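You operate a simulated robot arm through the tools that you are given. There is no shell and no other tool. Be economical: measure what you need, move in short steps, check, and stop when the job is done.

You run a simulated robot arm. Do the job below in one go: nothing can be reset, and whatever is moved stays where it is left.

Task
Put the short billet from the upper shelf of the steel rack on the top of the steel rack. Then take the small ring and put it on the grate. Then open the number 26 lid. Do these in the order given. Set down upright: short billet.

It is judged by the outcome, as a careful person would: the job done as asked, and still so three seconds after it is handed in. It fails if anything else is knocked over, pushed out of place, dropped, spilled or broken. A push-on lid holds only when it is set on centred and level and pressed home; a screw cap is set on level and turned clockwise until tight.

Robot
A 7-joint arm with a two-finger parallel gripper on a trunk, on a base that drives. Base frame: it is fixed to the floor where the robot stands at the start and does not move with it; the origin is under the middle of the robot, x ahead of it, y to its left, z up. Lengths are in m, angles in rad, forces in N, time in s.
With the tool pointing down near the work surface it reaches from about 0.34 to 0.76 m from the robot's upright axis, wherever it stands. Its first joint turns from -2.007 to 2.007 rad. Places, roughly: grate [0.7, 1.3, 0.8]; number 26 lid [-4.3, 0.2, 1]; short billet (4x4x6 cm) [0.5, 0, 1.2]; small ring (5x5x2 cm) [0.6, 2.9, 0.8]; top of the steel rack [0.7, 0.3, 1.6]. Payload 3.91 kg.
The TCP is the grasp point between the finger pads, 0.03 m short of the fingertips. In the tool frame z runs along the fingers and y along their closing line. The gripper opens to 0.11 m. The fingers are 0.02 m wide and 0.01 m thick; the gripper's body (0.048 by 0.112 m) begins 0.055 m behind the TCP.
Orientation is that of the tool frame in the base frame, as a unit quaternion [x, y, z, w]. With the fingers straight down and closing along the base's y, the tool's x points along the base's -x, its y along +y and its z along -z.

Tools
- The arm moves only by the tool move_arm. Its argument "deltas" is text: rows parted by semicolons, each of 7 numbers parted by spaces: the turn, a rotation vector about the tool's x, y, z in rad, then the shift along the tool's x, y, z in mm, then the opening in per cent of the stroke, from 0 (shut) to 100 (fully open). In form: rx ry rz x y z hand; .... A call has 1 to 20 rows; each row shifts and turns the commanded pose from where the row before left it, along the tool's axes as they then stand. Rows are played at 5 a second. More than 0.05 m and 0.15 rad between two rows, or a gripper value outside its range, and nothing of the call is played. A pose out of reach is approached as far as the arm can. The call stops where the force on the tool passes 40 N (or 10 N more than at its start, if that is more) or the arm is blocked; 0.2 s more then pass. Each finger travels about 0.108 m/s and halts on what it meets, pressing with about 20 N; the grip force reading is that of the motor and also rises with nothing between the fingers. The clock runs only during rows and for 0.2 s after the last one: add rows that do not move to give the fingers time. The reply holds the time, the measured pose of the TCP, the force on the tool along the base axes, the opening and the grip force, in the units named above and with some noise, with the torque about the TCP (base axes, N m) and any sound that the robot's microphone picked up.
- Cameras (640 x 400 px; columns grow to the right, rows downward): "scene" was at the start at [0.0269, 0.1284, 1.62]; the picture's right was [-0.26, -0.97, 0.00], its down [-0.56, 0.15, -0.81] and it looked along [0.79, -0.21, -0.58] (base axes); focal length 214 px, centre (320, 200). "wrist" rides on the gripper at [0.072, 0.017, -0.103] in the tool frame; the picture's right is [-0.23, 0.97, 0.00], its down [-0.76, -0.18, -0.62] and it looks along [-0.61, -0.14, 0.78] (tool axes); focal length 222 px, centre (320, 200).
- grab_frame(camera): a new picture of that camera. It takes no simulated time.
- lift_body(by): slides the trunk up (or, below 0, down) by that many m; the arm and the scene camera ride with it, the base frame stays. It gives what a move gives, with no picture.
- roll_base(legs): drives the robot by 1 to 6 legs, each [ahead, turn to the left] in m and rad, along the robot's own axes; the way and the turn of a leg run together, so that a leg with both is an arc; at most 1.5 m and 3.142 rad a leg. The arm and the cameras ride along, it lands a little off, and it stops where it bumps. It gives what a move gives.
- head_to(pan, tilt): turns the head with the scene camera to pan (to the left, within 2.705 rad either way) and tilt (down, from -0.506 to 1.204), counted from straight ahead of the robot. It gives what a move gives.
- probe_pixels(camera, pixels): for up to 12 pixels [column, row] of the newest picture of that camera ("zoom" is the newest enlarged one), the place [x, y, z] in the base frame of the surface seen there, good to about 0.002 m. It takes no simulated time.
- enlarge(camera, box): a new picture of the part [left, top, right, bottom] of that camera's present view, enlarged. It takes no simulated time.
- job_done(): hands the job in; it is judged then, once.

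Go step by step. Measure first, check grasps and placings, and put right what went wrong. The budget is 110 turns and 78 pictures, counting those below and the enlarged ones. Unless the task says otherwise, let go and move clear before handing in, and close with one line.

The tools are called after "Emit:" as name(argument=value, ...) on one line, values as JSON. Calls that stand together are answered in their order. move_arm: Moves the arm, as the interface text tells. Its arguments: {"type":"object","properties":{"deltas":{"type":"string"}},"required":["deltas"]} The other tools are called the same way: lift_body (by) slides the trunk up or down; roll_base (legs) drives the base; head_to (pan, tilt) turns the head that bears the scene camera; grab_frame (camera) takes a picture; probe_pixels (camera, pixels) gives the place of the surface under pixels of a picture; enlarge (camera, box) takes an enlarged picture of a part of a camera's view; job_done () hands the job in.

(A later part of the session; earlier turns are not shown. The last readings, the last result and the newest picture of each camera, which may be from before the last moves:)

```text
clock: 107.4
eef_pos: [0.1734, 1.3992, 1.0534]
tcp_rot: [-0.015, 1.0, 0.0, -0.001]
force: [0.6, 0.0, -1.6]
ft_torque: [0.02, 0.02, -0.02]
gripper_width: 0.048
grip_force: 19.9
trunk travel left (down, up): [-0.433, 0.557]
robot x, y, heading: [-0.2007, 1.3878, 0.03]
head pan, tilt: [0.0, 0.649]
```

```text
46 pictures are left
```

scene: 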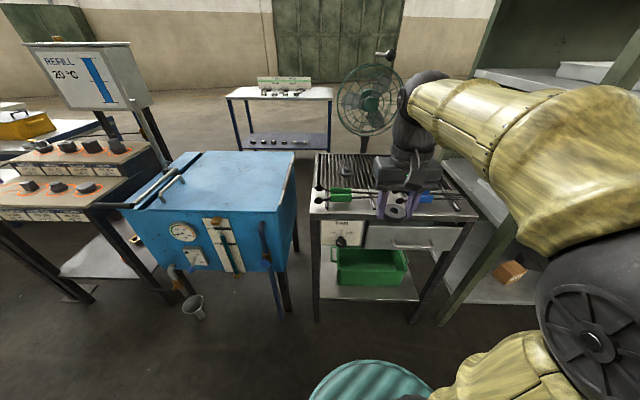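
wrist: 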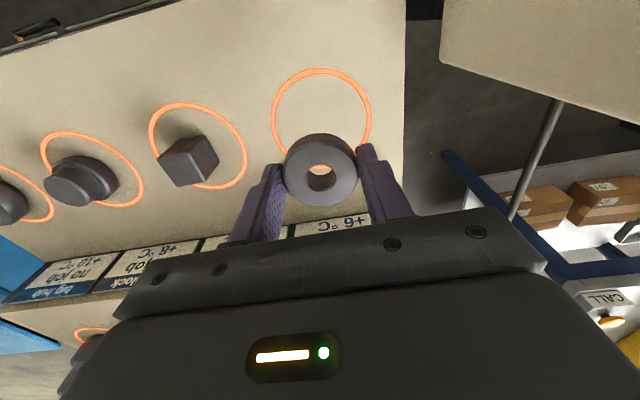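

The grate table is at pixels (315-470, 155-220), partly hidden by the gripper. Zooming.

Emit:
enlarge(camera="scene", box=[300, 140, 490, 260])

Emit:
probe_pixels(camera="zoom", pixels=[[70, 70], [150, 70], [70, 140], [150, 140], [180, 105], [240, 130], [480, 130], [540, 210], [70, 165], [130, 165], [60, 220], [420, 190]])

Emit:
grab_frame(camera="wrist")

```text
3.33 times, centred on (395, 200) of scene
```

zoom: 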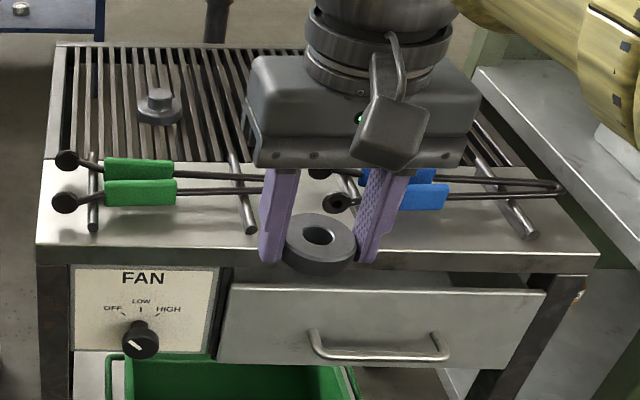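

```text
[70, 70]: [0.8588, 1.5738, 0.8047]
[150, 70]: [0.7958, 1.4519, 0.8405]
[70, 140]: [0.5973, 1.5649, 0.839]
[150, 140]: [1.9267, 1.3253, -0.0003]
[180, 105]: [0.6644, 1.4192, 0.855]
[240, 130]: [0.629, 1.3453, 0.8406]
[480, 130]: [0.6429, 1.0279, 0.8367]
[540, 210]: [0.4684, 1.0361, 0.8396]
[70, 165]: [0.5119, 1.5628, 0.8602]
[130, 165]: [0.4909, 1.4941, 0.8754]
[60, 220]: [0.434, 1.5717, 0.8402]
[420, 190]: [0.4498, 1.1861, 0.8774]
```

```text
44 pictures are left
```

wrist: 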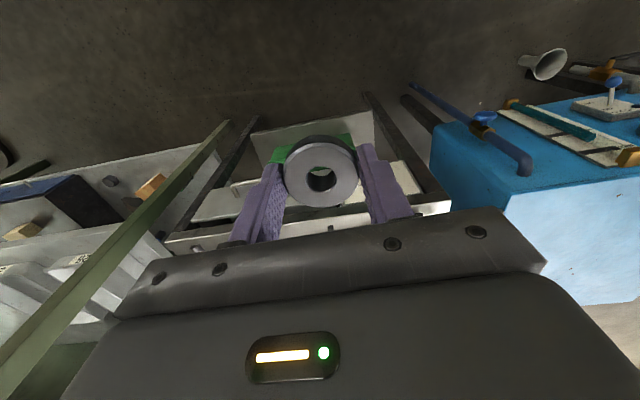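

Grate bars' tops are at z≈0.840, with a hub already at (0.67, 1.43) and perhaps another part hidden. Driving 0.2 closer and looking with the wrist camera.

Emit:
roll_base(legs=[[0.2, 0]])

Emit:
grab_frame(camera="wrist")

Emit:
grab_frame(camera="scene")

```text
clock: 109.2
eef_pos: [0.3698, 1.4036, 1.0539]
tcp_rot: [-0.015, 1.0, 0.0, -0.001]
force: [1.0, -0.6, -1.8]
ft_torque: [-0.01, 0.02, -0.02]
gripper_width: 0.0476
grip_force: 20.1
trunk travel left (down, up): [-0.433, 0.557]
robot x, y, heading: [-0.0039, 1.3951, 0.037]
head pan, tilt: [0.0, 0.649]
```

```text
43 pictures are left
```

wrist: 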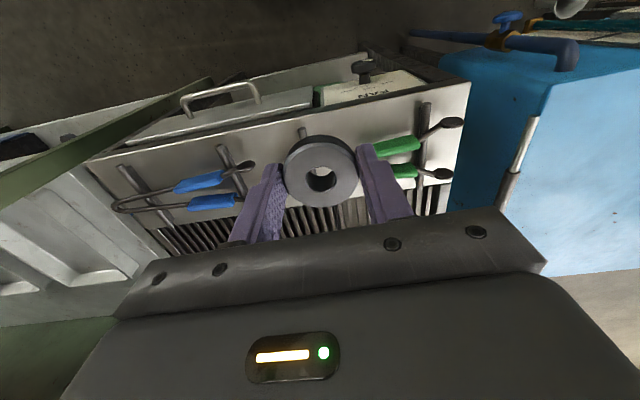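

```text
42 pictures are left
```

scene: 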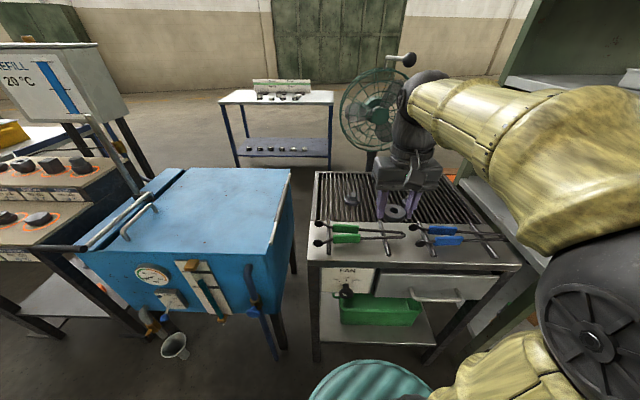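

Emit:
enlarge(camera="scene", box=[300, 155, 510, 285])

Emit:
probe_pixels(camera="zoom", pixels=[[120, 60], [190, 100], [200, 150], [240, 160], [270, 180], [450, 170], [130, 165], [400, 240], [480, 180], [440, 110], [155, 115]])

```text
3.05 times, centred on (405, 220) of scene
```

zoom: 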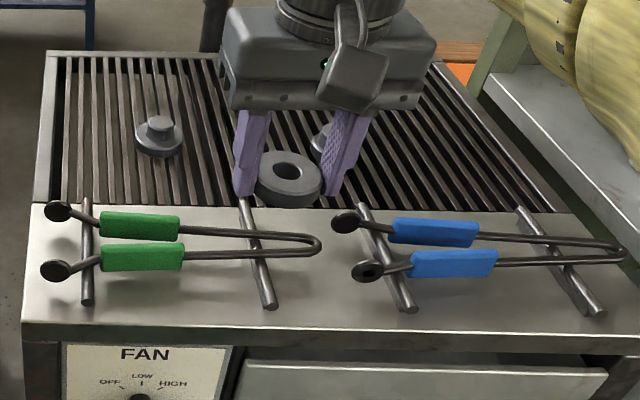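

```text
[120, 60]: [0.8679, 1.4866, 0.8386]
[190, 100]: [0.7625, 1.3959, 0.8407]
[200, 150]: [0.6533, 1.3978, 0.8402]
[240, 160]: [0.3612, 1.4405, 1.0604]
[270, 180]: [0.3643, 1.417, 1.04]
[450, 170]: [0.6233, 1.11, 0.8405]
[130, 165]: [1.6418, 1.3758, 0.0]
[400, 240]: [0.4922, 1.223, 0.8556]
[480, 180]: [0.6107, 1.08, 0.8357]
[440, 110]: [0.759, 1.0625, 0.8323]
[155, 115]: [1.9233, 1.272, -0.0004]
```

Another part is on the grate behind the gripper (zoom 320,145). I'll shift the arm right, to the free side, and look again.

Emit:
move_arm(deltas="0 0 0 -15.4 -42.2 0 0;0 0 0 -15.4 -42.2 0 0;0 0 0 -15.4 -42.2 0 0;0 0 0 -15.4 -42.2 0 0;0 0 0 -15.4 -42.2 0 0;0 0 0 -15.4 -42.2 0 0;0 0 0 0 0 0 0")

Emit:
enlarge(camera="scene", box=[300, 155, 510, 285])

Emit:
probe_pixels(camera="zoom", pixels=[[325, 140], [315, 125], [340, 145], [325, 165], [300, 150], [370, 150], [420, 150], [160, 130]])

```text
clock: 110.8
eef_pos: [0.4708, 1.1536, 1.0536]
tcp_rot: [-0.015, 1.0, 0.001, -0.001]
force: [-0.5, 0.5, -2.2]
ft_torque: [0.02, 0.03, -0.01]
gripper_width: 0.0478
grip_force: 20.4
trunk travel left (down, up): [-0.433, 0.557]
robot x, y, heading: [-0.0013, 1.3968, 0.034]
head pan, tilt: [0.0, 0.649]
```

```text
3.05 times, centred on (405, 220) of scene
```

zoom: 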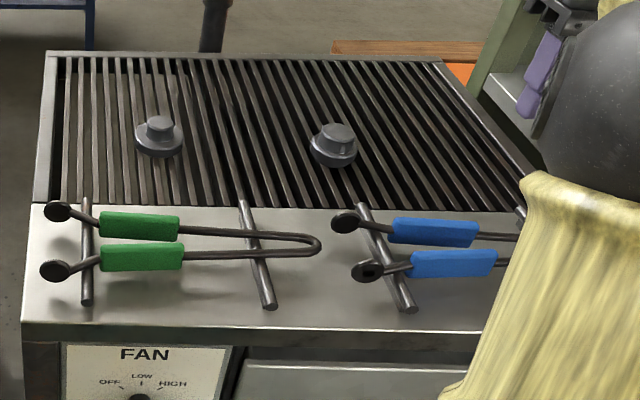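

```text
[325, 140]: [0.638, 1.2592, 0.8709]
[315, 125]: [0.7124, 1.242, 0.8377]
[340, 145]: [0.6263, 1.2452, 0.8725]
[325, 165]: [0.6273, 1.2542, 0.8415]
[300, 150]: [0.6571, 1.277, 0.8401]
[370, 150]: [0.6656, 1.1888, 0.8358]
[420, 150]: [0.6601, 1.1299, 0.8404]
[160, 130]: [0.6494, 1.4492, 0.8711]
```

The second hub is at (0.65, 1.252); the space at (0.66, 1.14) is free. Lowering to z 0.953 and moving over it.

Emit:
move_arm(deltas="0 0 0 0 0 33 0;0 0 0 0 0 33 0;0 0 0 0 0 34 0;0 0 0 -47.1 -4.9 0 0;0 0 0 -47.1 -4.9 0 0;0 0 0 -47.1 -4.9 0 0;0 0 0 -47.1 -4.9 0 0;0 0 0 0 0 0 0")

Emit:
grab_frame(camera="wrist")

Emit:
grab_frame(camera="scene")

```text
clock: 112.6
eef_pos: [0.6411, 1.1494, 0.9485]
tcp_rot: [-0.014, 1.0, 0.002, -0.003]
force: [0.7, 0.6, -2.6]
ft_torque: [0.01, 0.01, -0.03]
gripper_width: 0.0479
grip_force: 20.2
out of reach, approached as far as the arm can: row 7
trunk travel left (down, up): [-0.433, 0.557]
robot x, y, heading: [-0.0032, 1.4001, 0.036]
head pan, tilt: [0.0, 0.649]
```

```text
39 pictures are left
```

wrist: 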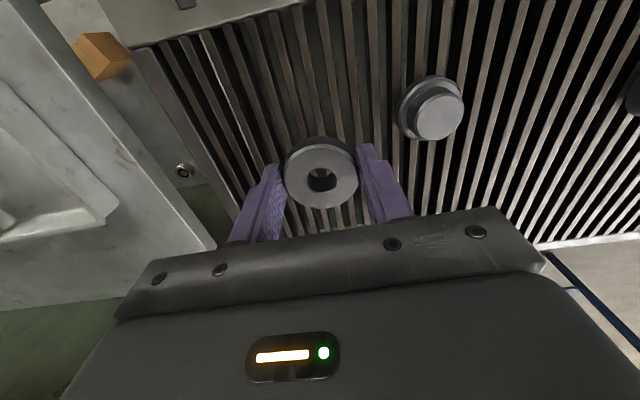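

```text
38 pictures are left
```

scene: 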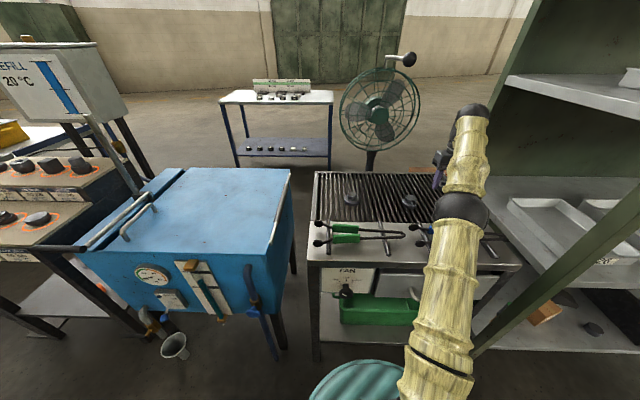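

At (0.641, 1.149), over the free grate area, clear of the hub by several cm. Descending.

Emit:
move_arm(deltas="0 0 0 0 0 30 0;0 0 0 0 0 25 0;0 0 0 0 0 10 0;0 0 0 0 0 0 0")

Emit:
grab_frame(camera="wrist")

```text
clock: 113.6
eef_pos: [0.6405, 1.1505, 0.885]
tcp_rot: [-0.015, 1.0, 0.0, -0.001]
force: [-0.2, -0.8, -1.8]
ft_torque: [0.02, 0.0, 0.04]
gripper_width: 0.0478
grip_force: 20.4
trunk travel left (down, up): [-0.433, 0.557]
robot x, y, heading: [-0.0007, 1.3952, 0.033]
head pan, tilt: [0.0, 0.649]
```

```text
37 pictures are left
```

wrist: 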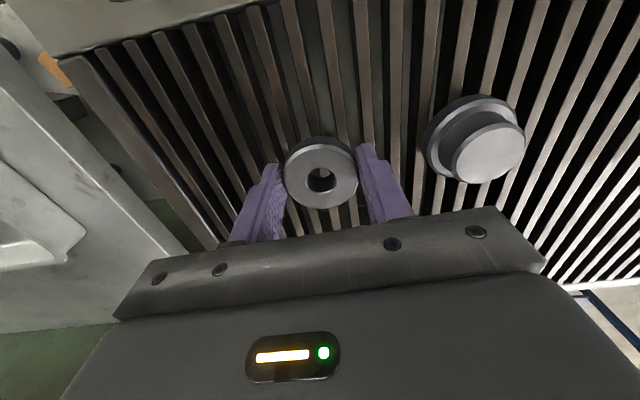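

Continue down in small steps until contact.

Emit:
move_arm(deltas="0 0 0 0 0 8 0;0 0 0 0 0 2.5 0;0 0 0 0 0 0 0")

Emit:
move_arm(deltas="0 0 0 0 0 1.2 0;0 0 0 0 0 0 0")

```text
clock: 114.4
eef_pos: [0.6408, 1.1497, 0.8759]
tcp_rot: [-0.015, 1.0, 0.0, -0.001]
force: [-0.3, 1.3, -1.8]
ft_torque: [0.0, 0.05, 0.01]
gripper_width: 0.048
grip_force: 20.3
trunk travel left (down, up): [-0.433, 0.557]
robot x, y, heading: [0.0006, 1.3971, 0.028]
head pan, tilt: [0.0, 0.649]
```

```text
clock: 115.0
eef_pos: [0.6405, 1.1491, 0.8739]
tcp_rot: [-0.015, 1.0, 0.0, 0.0]
force: [0.1, 0.2, -2.7]
ft_torque: [-0.02, 0.02, -0.01]
gripper_width: 0.0477
grip_force: 19.3
trunk travel left (down, up): [-0.433, 0.557]
robot x, y, heading: [0.0027, 1.3994, 0.031]
head pan, tilt: [0.0, 0.649]
```

Emit:
move_arm(deltas="0 0 0 0 0 1.5 0;0 0 0 0 0 0 0")

```text
clock: 115.6
eef_pos: [0.64, 1.151, 0.8727]
tcp_rot: [-0.014, 1.0, 0.0, 0.0]
force: [0.4, 1.4, -1.3]
ft_torque: [0.02, 0.04, 0.0]
gripper_width: 0.0479
grip_force: 20.2
trunk travel left (down, up): [-0.433, 0.557]
robot x, y, heading: [0.0016, 1.4023, 0.032]
head pan, tilt: [0.0, 0.649]
```

Emit:
move_arm(deltas="0 0 0 0 0 1.2 0;0 0 0 0 0 0 0")

Emit:
move_arm(deltas="0 0 0 0 0 0.8 0;0 0 0 0 0 0 0")

```text
clock: 116.2
eef_pos: [0.6396, 1.1501, 0.8729]
tcp_rot: [-0.014, 1.0, 0.0, 0.0]
force: [2.7, -1.2, 4.0]
ft_torque: [0.02, -0.03, 0.02]
gripper_width: 0.0478
grip_force: 20.4
trunk travel left (down, up): [-0.433, 0.557]
robot x, y, heading: [-0.002, 1.3986, 0.03]
head pan, tilt: [0.0, 0.649]
```

```text
clock: 116.8
eef_pos: [0.6409, 1.15, 0.8712]
tcp_rot: [-0.015, 1.0, -0.001, 0.001]
force: [4.8, -0.8, 13.1]
ft_torque: [0.0, -0.04, 0.02]
gripper_width: 0.0479
grip_force: 20.0
trunk travel left (down, up): [-0.433, 0.557]
robot x, y, heading: [-0.0057, 1.3986, 0.026]
head pan, tilt: [0.0, 0.649]
```

Contact with the grate. Opening modestly (hub at +y side) and lifting away.

Emit:
move_arm(deltas="0 0 0 0 0 -0.8 55;0 0 0 0 0 0 62;0 0 0 0 0 0 62;0 0 0 0 0 -30 62;0 0 0 0 0 -45 62;0 0 0 0 0 0 62")

Emit:
grab_frame(camera="wrist")

```text
clock: 118.2
eef_pos: [0.6399, 1.151, 0.9465]
tcp_rot: [-0.015, 1.0, -0.001, -0.001]
force: [-0.5, 0.1, -0.4]
ft_torque: [0.02, 0.04, 0.02]
gripper_width: 0.0684
grip_force: 0.1
trunk travel left (down, up): [-0.433, 0.557]
robot x, y, heading: [-0.0015, 1.3987, 0.034]
head pan, tilt: [0.0, 0.649]
```

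```text
36 pictures are left
```

wrist: 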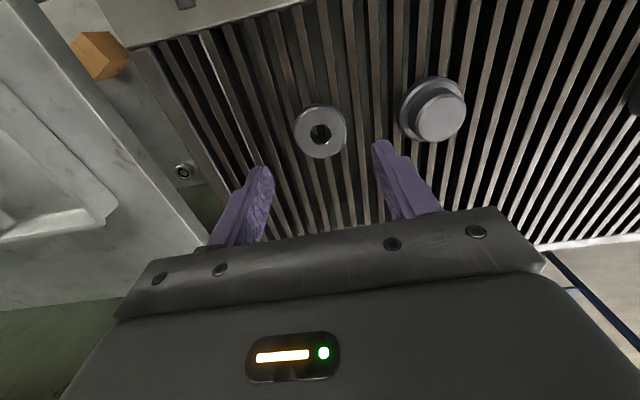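

The ring lies flat on the grate. Retracting the arm and backing into the corridor, then looking for lid 26 at (-4.3, 0.2).

Emit:
move_arm(deltas="0 0 0 0 0 -40 62;0 0 0 20 5 -40 62;0 0 0 47 5 0 62;0 0 0 47 5 0 62;0 0 0 47 5 0 62;0 0 0 15.4 42.2 0 62;0 0 0 15.4 42.2 0 62;0 0 0 15.4 42.2 0 62;0 0 0 15.4 42.2 0 62;0 0 0 15.4 42.2 0 62;0 0 0 0 0 0 62")

Emit:
roll_base(legs=[[-0.3, 0], [0, -1.6]])

Emit:
head_to(pan=-1.2, tilt=0.4)

Emit:
grab_frame(camera="scene")

Emit:
probe_pixels(camera="scene", pixels=[[100, 300], [200, 300], [320, 300], [450, 300], [320, 200], [450, 200], [550, 200], [200, 200], [320, 140], [450, 140]])

```text
clock: 120.6
eef_pos: [0.3873, 1.3773, 1.0035]
tcp_rot: [-0.014, 1.0, 0.0, -0.001]
force: [0.3, 0.0, 0.6]
ft_torque: [0.01, 0.02, -0.02]
gripper_width: 0.0681
grip_force: 0.1
out of reach, approached as far as the arm can: row 1
trunk travel left (down, up): [-0.433, 0.557]
robot x, y, heading: [0.0004, 1.3974, 0.029]
head pan, tilt: [0.0, 0.649]
```

```text
clock: 128.5
eef_pos: [-0.3298, 0.998, 1.0047]
tcp_rot: [0.706, 0.708, 0.0, 0.0]
force: [0.0, 0.0, 0.3]
ft_torque: [0.02, 0.01, -0.02]
gripper_width: 0.0685
grip_force: 0.0
trunk travel left (down, up): [-0.433, 0.557]
robot x, y, heading: [-0.2974, 1.3893, -1.563]
head pan, tilt: [0.0, 0.649]
```

```text
clock: 129.9
eef_pos: [-0.3297, 0.9997, 1.0038]
tcp_rot: [0.705, 0.709, 0.0, -0.001]
force: [0.9, 0.2, -0.3]
ft_torque: [0.01, 0.0, 0.01]
gripper_width: 0.0682
grip_force: 0.0
trunk travel left (down, up): [-0.433, 0.557]
robot x, y, heading: [-0.2966, 1.3859, -1.565]
head pan, tilt: [-1.201, 0.4]
```

```text
35 pictures are left
```

scene: 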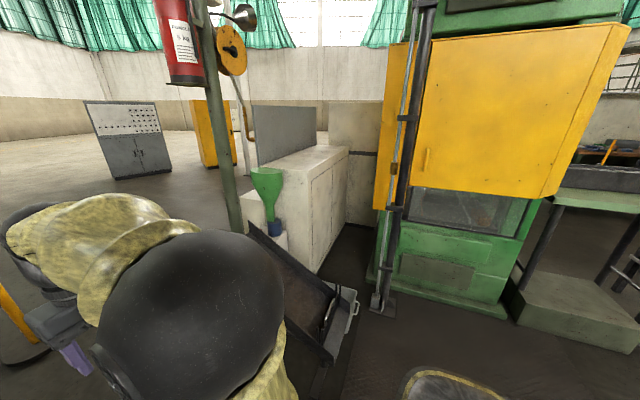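

```text
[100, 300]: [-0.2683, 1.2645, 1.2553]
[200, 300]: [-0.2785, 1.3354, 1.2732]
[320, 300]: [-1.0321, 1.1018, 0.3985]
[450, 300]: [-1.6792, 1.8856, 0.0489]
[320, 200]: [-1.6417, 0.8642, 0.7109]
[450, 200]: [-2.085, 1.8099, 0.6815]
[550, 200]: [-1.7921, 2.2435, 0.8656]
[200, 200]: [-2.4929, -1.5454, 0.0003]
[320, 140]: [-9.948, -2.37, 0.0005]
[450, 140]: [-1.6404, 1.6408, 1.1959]
```

The way back along x=-0.3 is clear. Driving to y≈-0.2, turning to face -x, and looking.

Emit:
roll_base(legs=[[1.5, 0], [0, -1.57]])

Emit:
head_to(pan=0.3, tilt=0.4)

Emit:
grab_frame(camera="scene")

```text
clock: 144.2
eef_pos: [-0.6906, -0.0717, 1.0046]
tcp_rot: [1.0, -0.005, 0.001, 0.0]
force: [-1.0, 0.3, 0.5]
ft_torque: [0.01, -0.03, -0.02]
gripper_width: 0.0682
grip_force: 0.1
trunk travel left (down, up): [-0.433, 0.557]
robot x, y, heading: [-0.3038, -0.109, 3.127]
head pan, tilt: [-1.201, 0.4]
```

```text
clock: 145.8
eef_pos: [-0.69, -0.0707, 1.0044]
tcp_rot: [1.0, -0.005, 0.001, 0.001]
force: [-0.7, 0.5, -0.2]
ft_torque: [-0.02, -0.01, 0.01]
gripper_width: 0.068
grip_force: 0.1
trunk travel left (down, up): [-0.433, 0.557]
robot x, y, heading: [-0.3021, -0.1115, 3.132]
head pan, tilt: [0.3, 0.4]
```

```text
34 pictures are left
```

scene: 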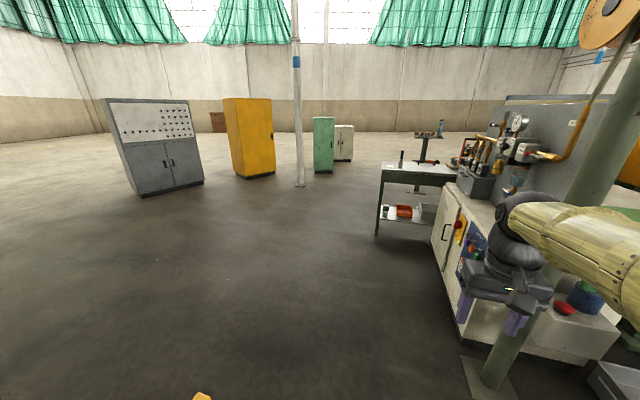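

Emit:
probe_pixels(camera="scene", pixels=[[430, 132], [402, 160], [420, 170], [405, 212], [470, 190], [480, 150], [515, 125], [150, 160], [160, 120], [427, 160], [445, 250], [300, 180]])

Emit:
enlarge(camera="scene", box=[370, 90, 560, 250])

```text
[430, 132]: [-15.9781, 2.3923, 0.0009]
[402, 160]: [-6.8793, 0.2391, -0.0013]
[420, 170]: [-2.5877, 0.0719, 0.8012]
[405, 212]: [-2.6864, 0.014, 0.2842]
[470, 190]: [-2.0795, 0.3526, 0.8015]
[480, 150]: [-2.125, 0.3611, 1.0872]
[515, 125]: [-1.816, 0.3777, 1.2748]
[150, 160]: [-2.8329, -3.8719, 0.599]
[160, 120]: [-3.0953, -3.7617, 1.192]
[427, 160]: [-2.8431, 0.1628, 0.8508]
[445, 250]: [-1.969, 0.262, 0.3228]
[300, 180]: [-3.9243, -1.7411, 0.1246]
```

```text
2.50 times, centred on (465, 170) of scene
```

zoom: 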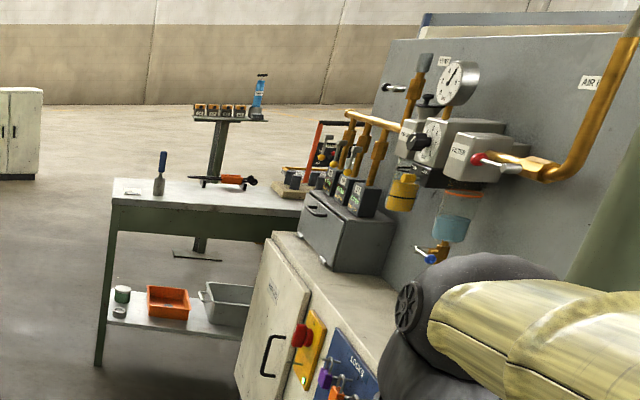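

The pedestal at zoom (225,115) is at about x=-4.3. Zooming in on it.

Emit:
enlarge(camera="scene", box=[415, 112, 460, 145])

Emit:
probe_pixels(camera="zoom", pixels=[[50, 260], [150, 260], [245, 260], [350, 260], [150, 300], [460, 200], [250, 295]])

```text
12.12 times, centred on (438, 128) of scene
```

zoom: 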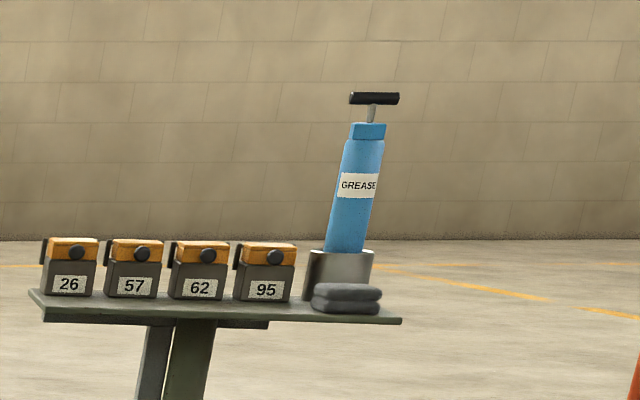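

```text
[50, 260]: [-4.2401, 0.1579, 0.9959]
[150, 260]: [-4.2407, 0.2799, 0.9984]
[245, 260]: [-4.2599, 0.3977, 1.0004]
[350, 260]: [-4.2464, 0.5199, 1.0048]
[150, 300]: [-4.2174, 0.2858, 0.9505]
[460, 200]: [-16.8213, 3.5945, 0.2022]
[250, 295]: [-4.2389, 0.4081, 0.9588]
```

Box 26 is at about (-4.24, 0.16, ~1.0), label and knob facing +x. Something yellow is at the bottom (200,398); checking it before driving.

Emit:
head_to(pan=0.8, tilt=0.75)

Emit:
grab_frame(camera="scene")

```text
clock: 146.7
eef_pos: [-0.6914, -0.0721, 1.0046]
tcp_rot: [1.0, -0.006, 0.001, 0.0]
force: [-0.2, -0.7, -0.3]
ft_torque: [-0.01, -0.02, -0.05]
gripper_width: 0.0684
grip_force: 0.0
trunk travel left (down, up): [-0.433, 0.557]
robot x, y, heading: [-0.3018, -0.1081, 3.132]
head pan, tilt: [0.799, 0.75]
```

```text
31 pictures are left
```

scene: 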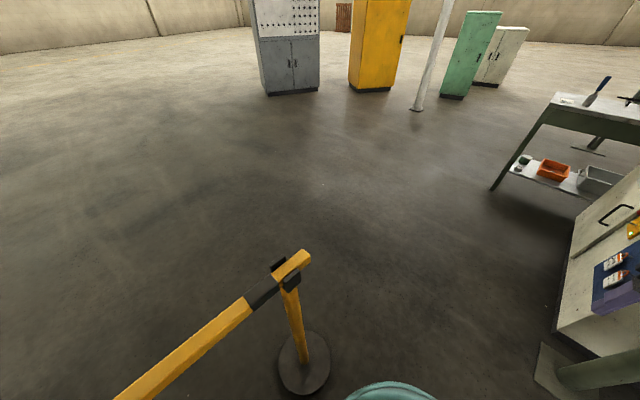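

Emit:
probe_pixels(camera="scene", pixels=[[290, 262], [305, 365], [200, 340], [560, 370], [510, 185], [330, 362], [375, 390], [600, 270]])

```text
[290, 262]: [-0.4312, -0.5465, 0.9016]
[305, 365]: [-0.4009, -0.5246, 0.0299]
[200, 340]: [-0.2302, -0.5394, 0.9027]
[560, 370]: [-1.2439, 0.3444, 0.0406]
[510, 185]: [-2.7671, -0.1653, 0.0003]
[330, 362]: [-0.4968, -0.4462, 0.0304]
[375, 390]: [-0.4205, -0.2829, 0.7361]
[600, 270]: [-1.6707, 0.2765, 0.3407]
```

The barrier ends at x≈-0.5; driving straight past it first, then veering left around the table.

Emit:
probe_pixels(camera="scene", pixels=[[547, 118], [556, 96], [560, 102], [590, 150]])

Emit:
roll_base(legs=[[0, 0.03], [0.6, 0], [0, 0.25], [1.4, 0], [0.9, 0], [0, -0.7]])

Emit:
head_to(pan=-0.2, tilt=0.5)

Emit:
grab_frame(camera="scene")

```text
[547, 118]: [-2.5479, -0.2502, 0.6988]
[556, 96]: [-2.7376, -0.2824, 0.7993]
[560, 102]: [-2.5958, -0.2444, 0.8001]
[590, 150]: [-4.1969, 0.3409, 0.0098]
```

```text
clock: 167.8
eef_pos: [-3.486, -0.5422, 1.0043]
tcp_rot: [0.978, -0.211, 0.001, 0.0]
force: [-0.1, 0.4, 0.7]
ft_torque: [0.02, 0.04, -0.01]
gripper_width: 0.0684
grip_force: 0.0
trunk travel left (down, up): [-0.433, 0.557]
robot x, y, heading: [-3.1473, -0.7315, 2.711]
head pan, tilt: [0.799, 0.75]
```

```text
clock: 169.1
eef_pos: [-3.4859, -0.5417, 1.0033]
tcp_rot: [0.977, -0.212, 0.001, 0.0]
force: [-0.3, -0.7, -0.7]
ft_torque: [0.0, -0.01, 0.02]
gripper_width: 0.0684
grip_force: 0.1
trunk travel left (down, up): [-0.433, 0.557]
robot x, y, heading: [-3.1467, -0.7318, 2.712]
head pan, tilt: [-0.201, 0.499]
```

```text
30 pictures are left
```

scene: 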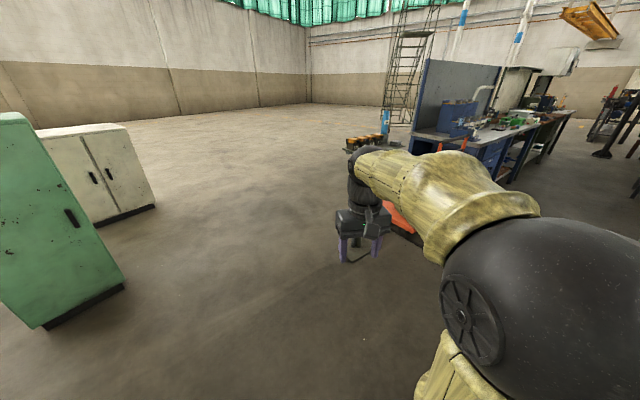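

Stand visible at (370,140), way clear. Driving 0.6 ahead and turning to face box 26, then zooming.

Emit:
roll_base(legs=[[0.6, 0], [0, -0.35]])

Emit:
head_to(pan=0.05, tilt=0.5)

Emit:
grab_frame(camera="scene")

```text
clock: 174.5
eef_pos: [-3.9447, -0.1852, 1.0043]
tcp_rot: [0.925, -0.381, 0.001, 0.0]
force: [-0.2, -0.2, -0.6]
ft_torque: [-0.02, -0.01, 0.02]
gripper_width: 0.0682
grip_force: 0.1
trunk travel left (down, up): [-0.433, 0.557]
robot x, y, heading: [-3.6911, -0.4791, 2.36]
head pan, tilt: [-0.201, 0.499]
```

```text
clock: 175.3
eef_pos: [-3.9437, -0.1855, 1.0037]
tcp_rot: [0.925, -0.379, 0.001, 0.0]
force: [0.4, 0.4, -0.4]
ft_torque: [0.0, 0.02, 0.0]
gripper_width: 0.0682
grip_force: 0.1
trunk travel left (down, up): [-0.433, 0.557]
robot x, y, heading: [-3.6921, -0.4826, 2.356]
head pan, tilt: [0.051, 0.499]
```

```text
29 pictures are left
```

scene: 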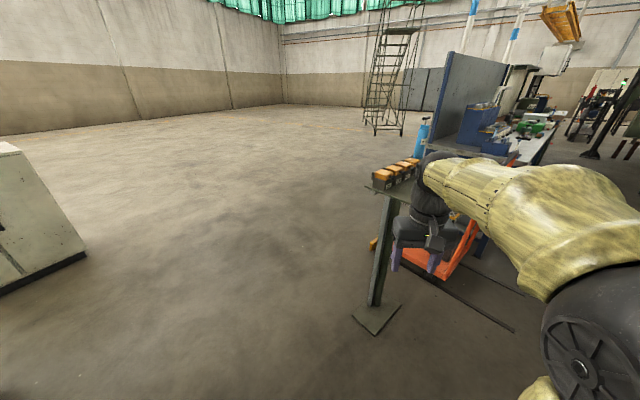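

Emit:
enlarge(camera="scene", box=[362, 145, 426, 200])

Emit:
probe_pixels(camera="zoom", pixels=[[240, 250], [120, 200], [190, 160], [90, 170], [100, 240], [205, 195], [250, 220], [250, 290], [350, 175], [80, 290], [180, 310], [60, 215]])

```text
7.27 times, centred on (394, 172) of scene
```

zoom: 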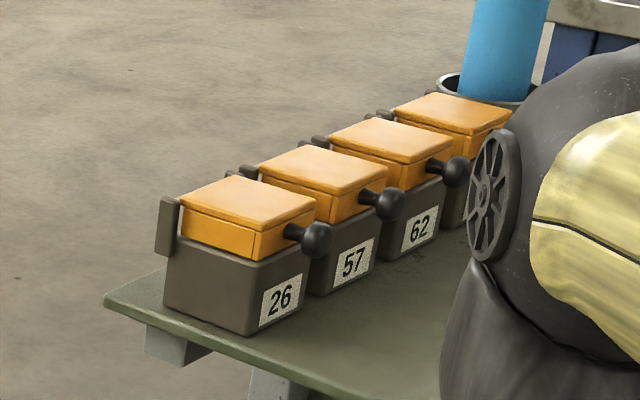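

```text
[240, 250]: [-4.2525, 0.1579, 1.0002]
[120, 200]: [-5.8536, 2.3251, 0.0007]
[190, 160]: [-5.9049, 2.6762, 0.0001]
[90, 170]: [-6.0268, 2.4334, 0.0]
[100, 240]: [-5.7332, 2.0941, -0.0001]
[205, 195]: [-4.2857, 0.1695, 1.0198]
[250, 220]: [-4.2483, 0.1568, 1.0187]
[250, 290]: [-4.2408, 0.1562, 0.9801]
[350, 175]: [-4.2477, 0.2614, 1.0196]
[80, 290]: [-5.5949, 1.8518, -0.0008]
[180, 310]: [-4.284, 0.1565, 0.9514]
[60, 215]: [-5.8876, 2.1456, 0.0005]
```

Box 26: hinged at the back, ball knob on the front (zoom 318,238). Measuring the knob precisely, then raising the trunk.

Emit:
enlarge(camera="scene", box=[376, 162, 412, 194])

Emit:
probe_pixels(camera="zoom", pixels=[[310, 155], [300, 150], [325, 165], [310, 175], [265, 155], [230, 160], [210, 170], [275, 110], [260, 240], [120, 60], [60, 90], [240, 290]])

```text
12.50 times, centred on (394, 178) of scene
```

zoom: 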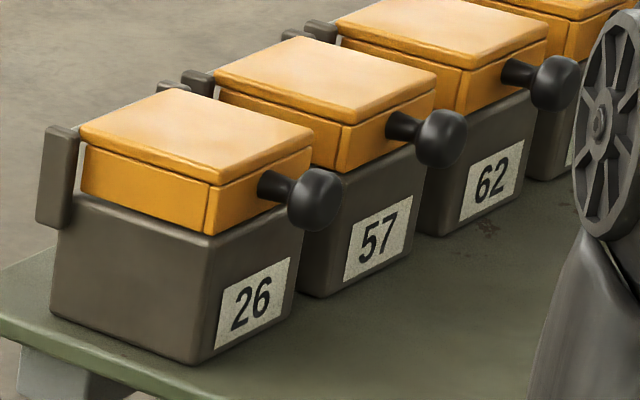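

```text
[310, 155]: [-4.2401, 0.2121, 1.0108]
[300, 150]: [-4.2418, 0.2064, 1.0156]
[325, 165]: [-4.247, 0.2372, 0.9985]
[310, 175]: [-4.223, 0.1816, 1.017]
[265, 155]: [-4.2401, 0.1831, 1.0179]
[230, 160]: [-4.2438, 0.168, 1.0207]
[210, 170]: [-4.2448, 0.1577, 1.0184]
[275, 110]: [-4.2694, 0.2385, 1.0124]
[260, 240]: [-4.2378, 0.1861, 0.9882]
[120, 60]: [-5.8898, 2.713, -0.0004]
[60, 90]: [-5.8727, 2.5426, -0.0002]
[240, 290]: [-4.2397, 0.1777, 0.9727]
```

I missed the ball at (317,200); probing again.

Emit:
probe_pixels(camera="zoom", pixels=[[312, 200], [296, 200], [332, 200], [315, 222], [318, 178], [272, 187], [60, 180], [75, 135], [45, 180], [175, 88], [250, 205], [85, 125]])

Emit:
lift_body(by=0.22)

```text
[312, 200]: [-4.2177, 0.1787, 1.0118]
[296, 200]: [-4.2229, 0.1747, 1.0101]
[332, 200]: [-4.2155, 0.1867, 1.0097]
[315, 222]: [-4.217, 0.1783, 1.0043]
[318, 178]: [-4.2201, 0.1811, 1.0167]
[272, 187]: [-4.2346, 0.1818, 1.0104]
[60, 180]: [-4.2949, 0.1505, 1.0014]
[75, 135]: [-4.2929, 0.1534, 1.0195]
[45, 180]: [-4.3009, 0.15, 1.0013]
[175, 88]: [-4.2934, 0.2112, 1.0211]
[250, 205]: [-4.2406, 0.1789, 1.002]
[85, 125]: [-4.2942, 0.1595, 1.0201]
```

```text
clock: 177.6
eef_pos: [-3.9444, -0.1864, 1.2241]
tcp_rot: [0.925, -0.381, 0.0, -0.001]
force: [0.6, 0.4, 0.7]
ft_torque: [0.0, -0.02, -0.02]
gripper_width: 0.0684
grip_force: 0.0
trunk travel left (down, up): [-0.653, 0.337]
robot x, y, heading: [-3.6887, -0.4848, 2.365]
head pan, tilt: [0.051, 0.499]
```

Ball centre ≈ (-4.222, 0.183, 1.008), radius ~1 cm, lid front face x≈-4.240, hinge at x≈-4.295. Driving 0.28 closer with the tool high, then yawing the tool so the fingers close along y.

Emit:
roll_base(legs=[[0.28, 0]])

Emit:
move_arm(deltas="0 0 -0.13 0 0 0 45;0 0 -0.13 0 0 0 45;0 0 -0.13 0 0 0 45;0 0 -0.13 0 0 0 45;0 0 -0.13 0 0 0 45;0 0 -0.13 0 0 0 45;0 0 0 0 0 0 45")

```text
clock: 179.8
eef_pos: [-4.1439, 0.0126, 1.223]
tcp_rot: [0.925, -0.38, 0.0, 0.0]
force: [0.3, -0.3, 0.9]
ft_torque: [-0.03, 0.02, 0.0]
gripper_width: 0.0681
grip_force: 0.0
trunk travel left (down, up): [-0.653, 0.337]
robot x, y, heading: [-3.8942, -0.2838, 2.356]
head pan, tilt: [0.051, 0.499]
```

```text
clock: 181.4
eef_pos: [-4.144, 0.0126, 1.2225]
tcp_rot: [1.0, 0.002, 0.001, 0.0]
force: [0.1, -0.3, -0.5]
ft_torque: [0.02, -0.01, 0.02]
gripper_width: 0.0494
grip_force: 0.2
trunk travel left (down, up): [-0.653, 0.337]
robot x, y, heading: [-3.8899, -0.2826, 2.359]
head pan, tilt: [0.051, 0.499]
```

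Aligned. Moving above the knob and descending to z≈1.10 for a check.

Emit:
move_arm(deltas="0 0 0 -19.5 -42.5 0 45;0 0 0 -19.5 -42.5 0 45;0 0 0 -19.5 -42.5 0 45;0 0 0 -19.5 -42.5 0 45;0 0 0 0 0 40 45;0 0 0 0 0 40 45;0 0 0 0 0 40 45;0 0 0 0 0 0 45")

Emit:
grab_frame(camera="wrist")

Emit:
grab_frame(camera="scene")

```text
clock: 183.2
eef_pos: [-4.2233, 0.182, 1.1025]
tcp_rot: [1.0, 0.0, 0.0, 0.001]
force: [-1.7, -0.4, -0.5]
ft_torque: [-0.01, 0.01, -0.01]
gripper_width: 0.0496
grip_force: 0.0
trunk travel left (down, up): [-0.653, 0.337]
robot x, y, heading: [-3.8906, -0.2912, 2.359]
head pan, tilt: [0.051, 0.499]
```

```text
26 pictures are left
```

wrist: 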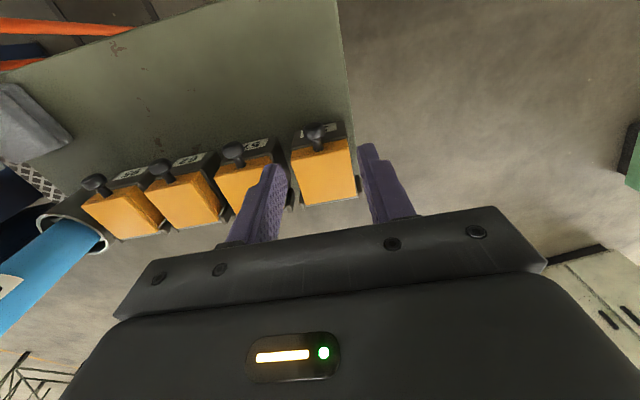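

```text
25 pictures are left
```

scene: 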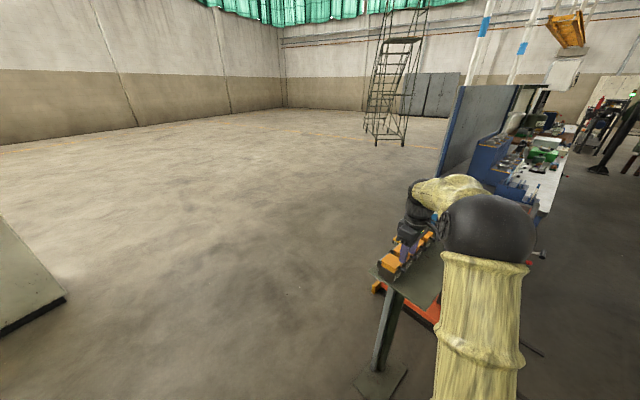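

Probing the knob in the wrist view for a precise location.

Emit:
enlarge(camera="wrist", box=[280, 110, 360, 160])

Emit:
probe_pixels(camera="wrist", pixels=[[315, 131], [309, 131], [321, 131], [318, 148], [318, 155], [300, 165], [350, 155], [295, 165], [330, 180], [310, 127]])

```text
8.00 times, centred on (320, 135) of wrist
```

zoom: 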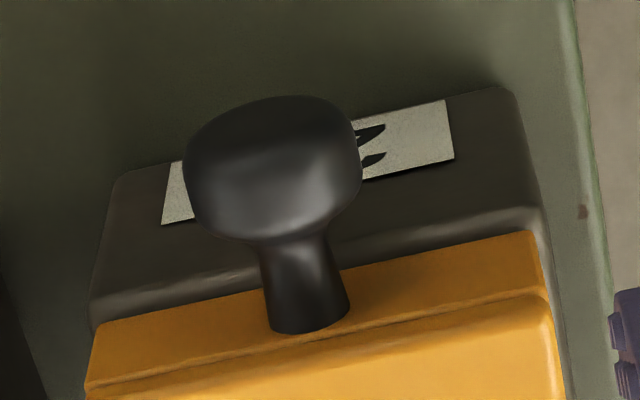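

```text
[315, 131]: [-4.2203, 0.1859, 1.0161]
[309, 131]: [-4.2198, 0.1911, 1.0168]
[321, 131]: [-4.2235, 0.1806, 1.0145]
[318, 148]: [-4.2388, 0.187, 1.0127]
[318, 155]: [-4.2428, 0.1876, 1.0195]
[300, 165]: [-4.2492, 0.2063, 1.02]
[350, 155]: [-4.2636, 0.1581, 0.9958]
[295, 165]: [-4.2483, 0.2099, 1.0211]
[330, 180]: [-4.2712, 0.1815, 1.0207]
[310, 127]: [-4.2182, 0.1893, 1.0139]
```

Knob centre refined to (-4.219, 0.187, 1.008). Shifting and descending so tips are ~13 mm below its centre, then closing.

Emit:
move_arm(deltas="0 0 0 4 -5 30 45;0 0 0 0 0 30 45;0 0 0 0 0 17.5 45;0 0 0 0 0 0 45")

Emit:
grab_frame(camera="wrist")

```text
clock: 184.2
eef_pos: [-4.2169, 0.1876, 1.0247]
tcp_rot: [1.0, -0.001, 0.0, 0.001]
force: [0.6, 0.2, -0.6]
ft_torque: [-0.02, 0.0, -0.05]
gripper_width: 0.0495
grip_force: 0.1
trunk travel left (down, up): [-0.653, 0.337]
robot x, y, heading: [-3.8913, -0.2842, 2.356]
head pan, tilt: [0.051, 0.499]
```

```text
23 pictures are left
```

wrist: 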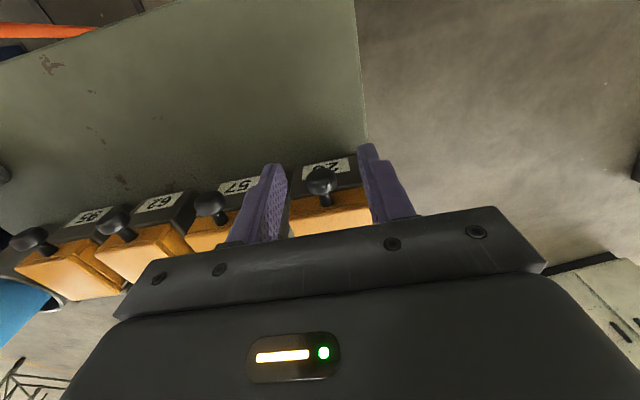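

Knob at (320,180) between the fingers. Closing.

Emit:
move_arm(deltas="0 0 0 0 0 0 0;0 0 0 0 0 0 0;0 0 0 0 0 0 0")

```text
clock: 185.0
eef_pos: [-4.2182, 0.1876, 1.0245]
tcp_rot: [1.0, 0.0, 0.0, 0.002]
force: [-0.3, 2.3, -1.1]
ft_torque: [0.04, -0.08, -0.01]
gripper_width: 0.0189
grip_force: 45.2
trunk travel left (down, up): [-0.653, 0.337]
robot x, y, heading: [-3.8915, -0.2847, 2.357]
head pan, tilt: [0.051, 0.499]
```

Knob gripped (19 mm). Lifting along an arc about the hinge (x≈-4.296, z≈1.0), tool staying vertical; first ~35°.

Emit:
move_arm(deltas="0 0 0 -1 0 -5.7 0;0 0 0 -1 0 -5.7 0;0 0 0 -1.8 0 -5.5 0;0 0 0 -1.9 0 -5.5 0;0 0 0 -2.6 0 -5.2 0;0 0 0 -2.7 0 -5.2 0;0 0 0 -3.4 0 -4.7 0;0 0 0 -3.4 0 -4.7 0;0 0 0 0 0 0 0")

Emit:
grab_frame(camera="wrist")

```text
clock: 187.0
eef_pos: [-4.2322, 0.1876, 1.0694]
tcp_rot: [1.0, 0.0, 0.0, 0.0]
force: [25.3, 0.2, 0.4]
ft_torque: [-0.06, -1.4, 0.0]
gripper_width: 0.0188
grip_force: 44.8
trunk travel left (down, up): [-0.653, 0.337]
robot x, y, heading: [-3.8907, -0.2859, 2.361]
head pan, tilt: [0.051, 0.499]
```

```text
22 pictures are left
```

wrist: 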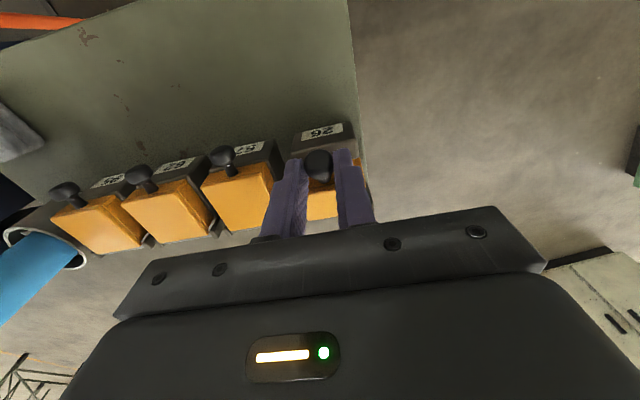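

Lid is rising; a 25 N x-force shows the hinge is a bit higher (z≈1.008, R≈0.077). Correcting the arc and continuing.

Emit:
move_arm(deltas="0 0 0 -1 0 -5.3 0;0 0 0 -2.7 0 -5 0;0 0 0 -4.2 0 -3.9 0;0 0 0 -4.2 0 -3.9 0;0 0 0 0 0 0 0")

```text
clock: 188.2
eef_pos: [-4.2508, 0.1876, 1.0873]
tcp_rot: [1.0, 0.0, -0.003, -0.001]
force: [-2.7, 3.8, 3.0]
ft_torque: [0.01, 0.43, 0.1]
gripper_width: 0.016
grip_force: 45.5
trunk travel left (down, up): [-0.653, 0.337]
robot x, y, heading: [-3.8897, -0.2861, 2.361]
head pan, tilt: [0.051, 0.499]
```

On the arc with low forces. Continuing to about 70°.

Emit:
move_arm(deltas="0 0 0 -4.8 0 -3.3 0;0 0 0 -4.8 0 -3.2 0;0 0 0 -5.2 0 -2.6 0;0 0 0 -5.2 0 -2.4 0;0 0 0 0 0 0 0")

Emit:
grab_frame(camera="wrist")

Emit:
enlarge(camera="scene", box=[350, 190, 450, 300])

```text
clock: 189.4
eef_pos: [-4.2683, 0.1881, 1.0992]
tcp_rot: [1.0, 0.0, -0.001, 0.001]
force: [0.0, -0.3, 0.5]
ft_torque: [-0.02, 0.01, 0.01]
gripper_width: 0.0
grip_force: 37.9
trunk travel left (down, up): [-0.653, 0.337]
robot x, y, heading: [-3.8912, -0.2861, 2.357]
head pan, tilt: [0.051, 0.499]
```

```text
21 pictures are left
```

wrist: 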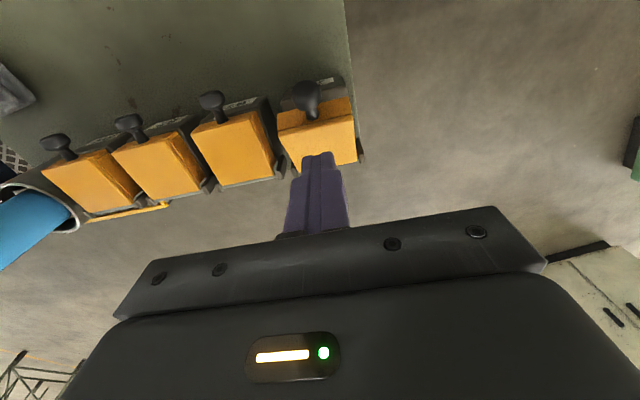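

```text
3.64 times, centred on (400, 245) of scene
```

zoom: 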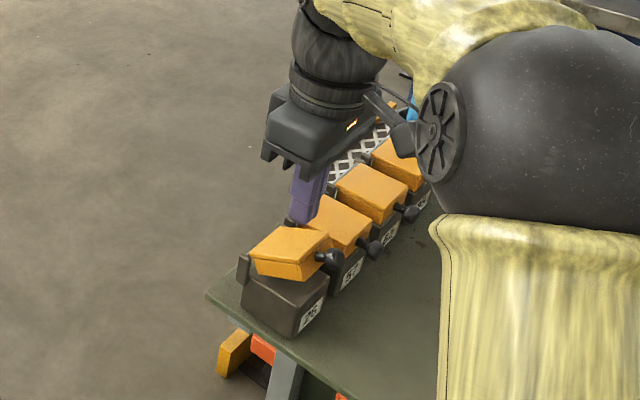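

The knob slipped out; the lid appears partly open. Letting time pass and probing where the knob is.

Emit:
move_arm(deltas="0 0 0 0 0 -15 0;0 0 0 0 0 -15 0;0 0 0 0 0 0 0")

Emit:
grab_frame(camera="wrist")

Emit:
probe_pixels(camera="wrist", pixels=[[310, 93], [312, 108], [315, 113], [300, 120], [330, 150], [300, 145], [340, 140], [350, 85]])

```text
clock: 190.2
eef_pos: [-4.2688, 0.187, 1.1298]
tcp_rot: [1.0, 0.0, 0.0, 0.0]
force: [0.1, -0.3, -0.5]
ft_torque: [0.02, 0.0, 0.0]
gripper_width: 0.0001
grip_force: 38.1
trunk travel left (down, up): [-0.653, 0.337]
robot x, y, heading: [-3.8906, -0.2836, 2.362]
head pan, tilt: [0.051, 0.499]
```

```text
19 pictures are left
```

wrist: 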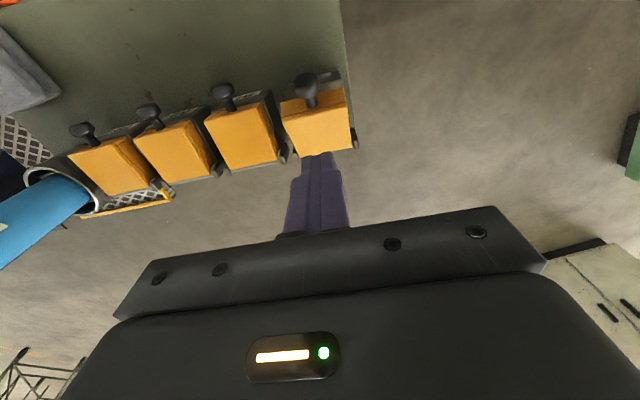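

```text
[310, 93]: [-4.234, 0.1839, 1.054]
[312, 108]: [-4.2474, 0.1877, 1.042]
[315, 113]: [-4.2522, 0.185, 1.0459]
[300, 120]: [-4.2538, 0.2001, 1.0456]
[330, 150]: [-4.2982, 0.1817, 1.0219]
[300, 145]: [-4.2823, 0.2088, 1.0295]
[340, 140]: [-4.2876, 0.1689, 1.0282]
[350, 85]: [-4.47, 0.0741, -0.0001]
```

The lid holds itself at ~27° (friction hinge). I'll now open it by pushing: closed fingers pitched 45°, placed under the knob, then sweeping up and back along the arc. First move back and pitch.

Emit:
move_arm(deltas="0 0 0 35 0 0 0;0 0 0 35 0 0 0;0 0 0 34 0 0 0;0 -0.131 0 0 0 0 0;0 -0.131 0 0 0 0 0;0 -0.131 0 0 0 0 0;0 -0.131 0 0 0 0 0;0 -0.131 0 0 0 0 0;0 -0.131 0 0 0 0 0;0 0 0 0 0 0 0")

Emit:
grab_frame(camera="wrist")

```text
clock: 192.4
eef_pos: [-4.1647, 0.1875, 1.1298]
tcp_rot: [0.924, 0.0, -0.383, 0.001]
force: [0.4, -0.3, -0.2]
ft_torque: [0.0, 0.04, -0.01]
gripper_width: 0.0
grip_force: 37.8
trunk travel left (down, up): [-0.653, 0.337]
robot x, y, heading: [-3.893, -0.2846, 2.364]
head pan, tilt: [0.051, 0.499]
```

```text
18 pictures are left
```

wrist: 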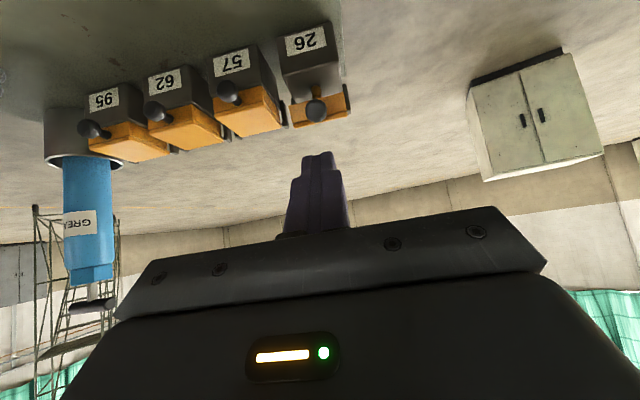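

Pitched. Confirming the knob position, then going down in front of it to z≈1.03.

Emit:
probe_pixels(camera="wrist", pixels=[[316, 110], [316, 104], [310, 110], [322, 110], [300, 100], [316, 90]])

Emit:
move_arm(deltas="0 0 0 23.6 0 23.6 0;0 0 0 23.6 0 23.6 0;0 0 0 23.6 0 23.6 0;0 0 0 0 0 0 0")

Emit:
grab_frame(camera="wrist")

```text
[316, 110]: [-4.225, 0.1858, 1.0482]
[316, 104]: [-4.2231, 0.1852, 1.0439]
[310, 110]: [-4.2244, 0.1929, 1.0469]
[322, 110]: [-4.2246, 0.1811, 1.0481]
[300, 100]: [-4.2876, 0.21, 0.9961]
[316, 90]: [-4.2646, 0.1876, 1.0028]
```

```text
clock: 193.4
eef_pos: [-4.1634, 0.1871, 1.0277]
tcp_rot: [0.924, 0.0, -0.383, 0.0]
force: [0.2, -0.5, 0.1]
ft_torque: [-0.02, -0.01, 0.02]
gripper_width: 0.0
grip_force: 38.0
trunk travel left (down, up): [-0.653, 0.337]
robot x, y, heading: [-3.8903, -0.284, 2.359]
head pan, tilt: [0.051, 0.499]
```

```text
17 pictures are left
```

wrist: 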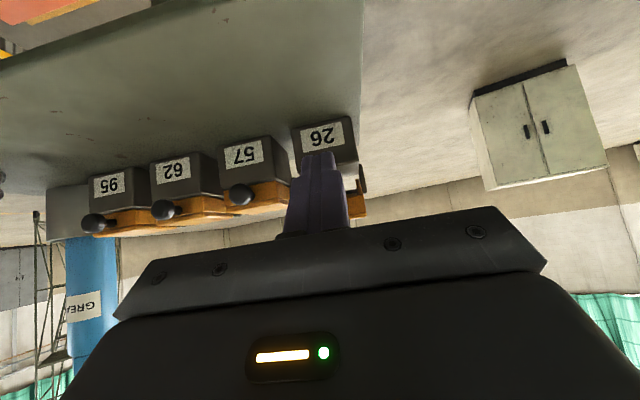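

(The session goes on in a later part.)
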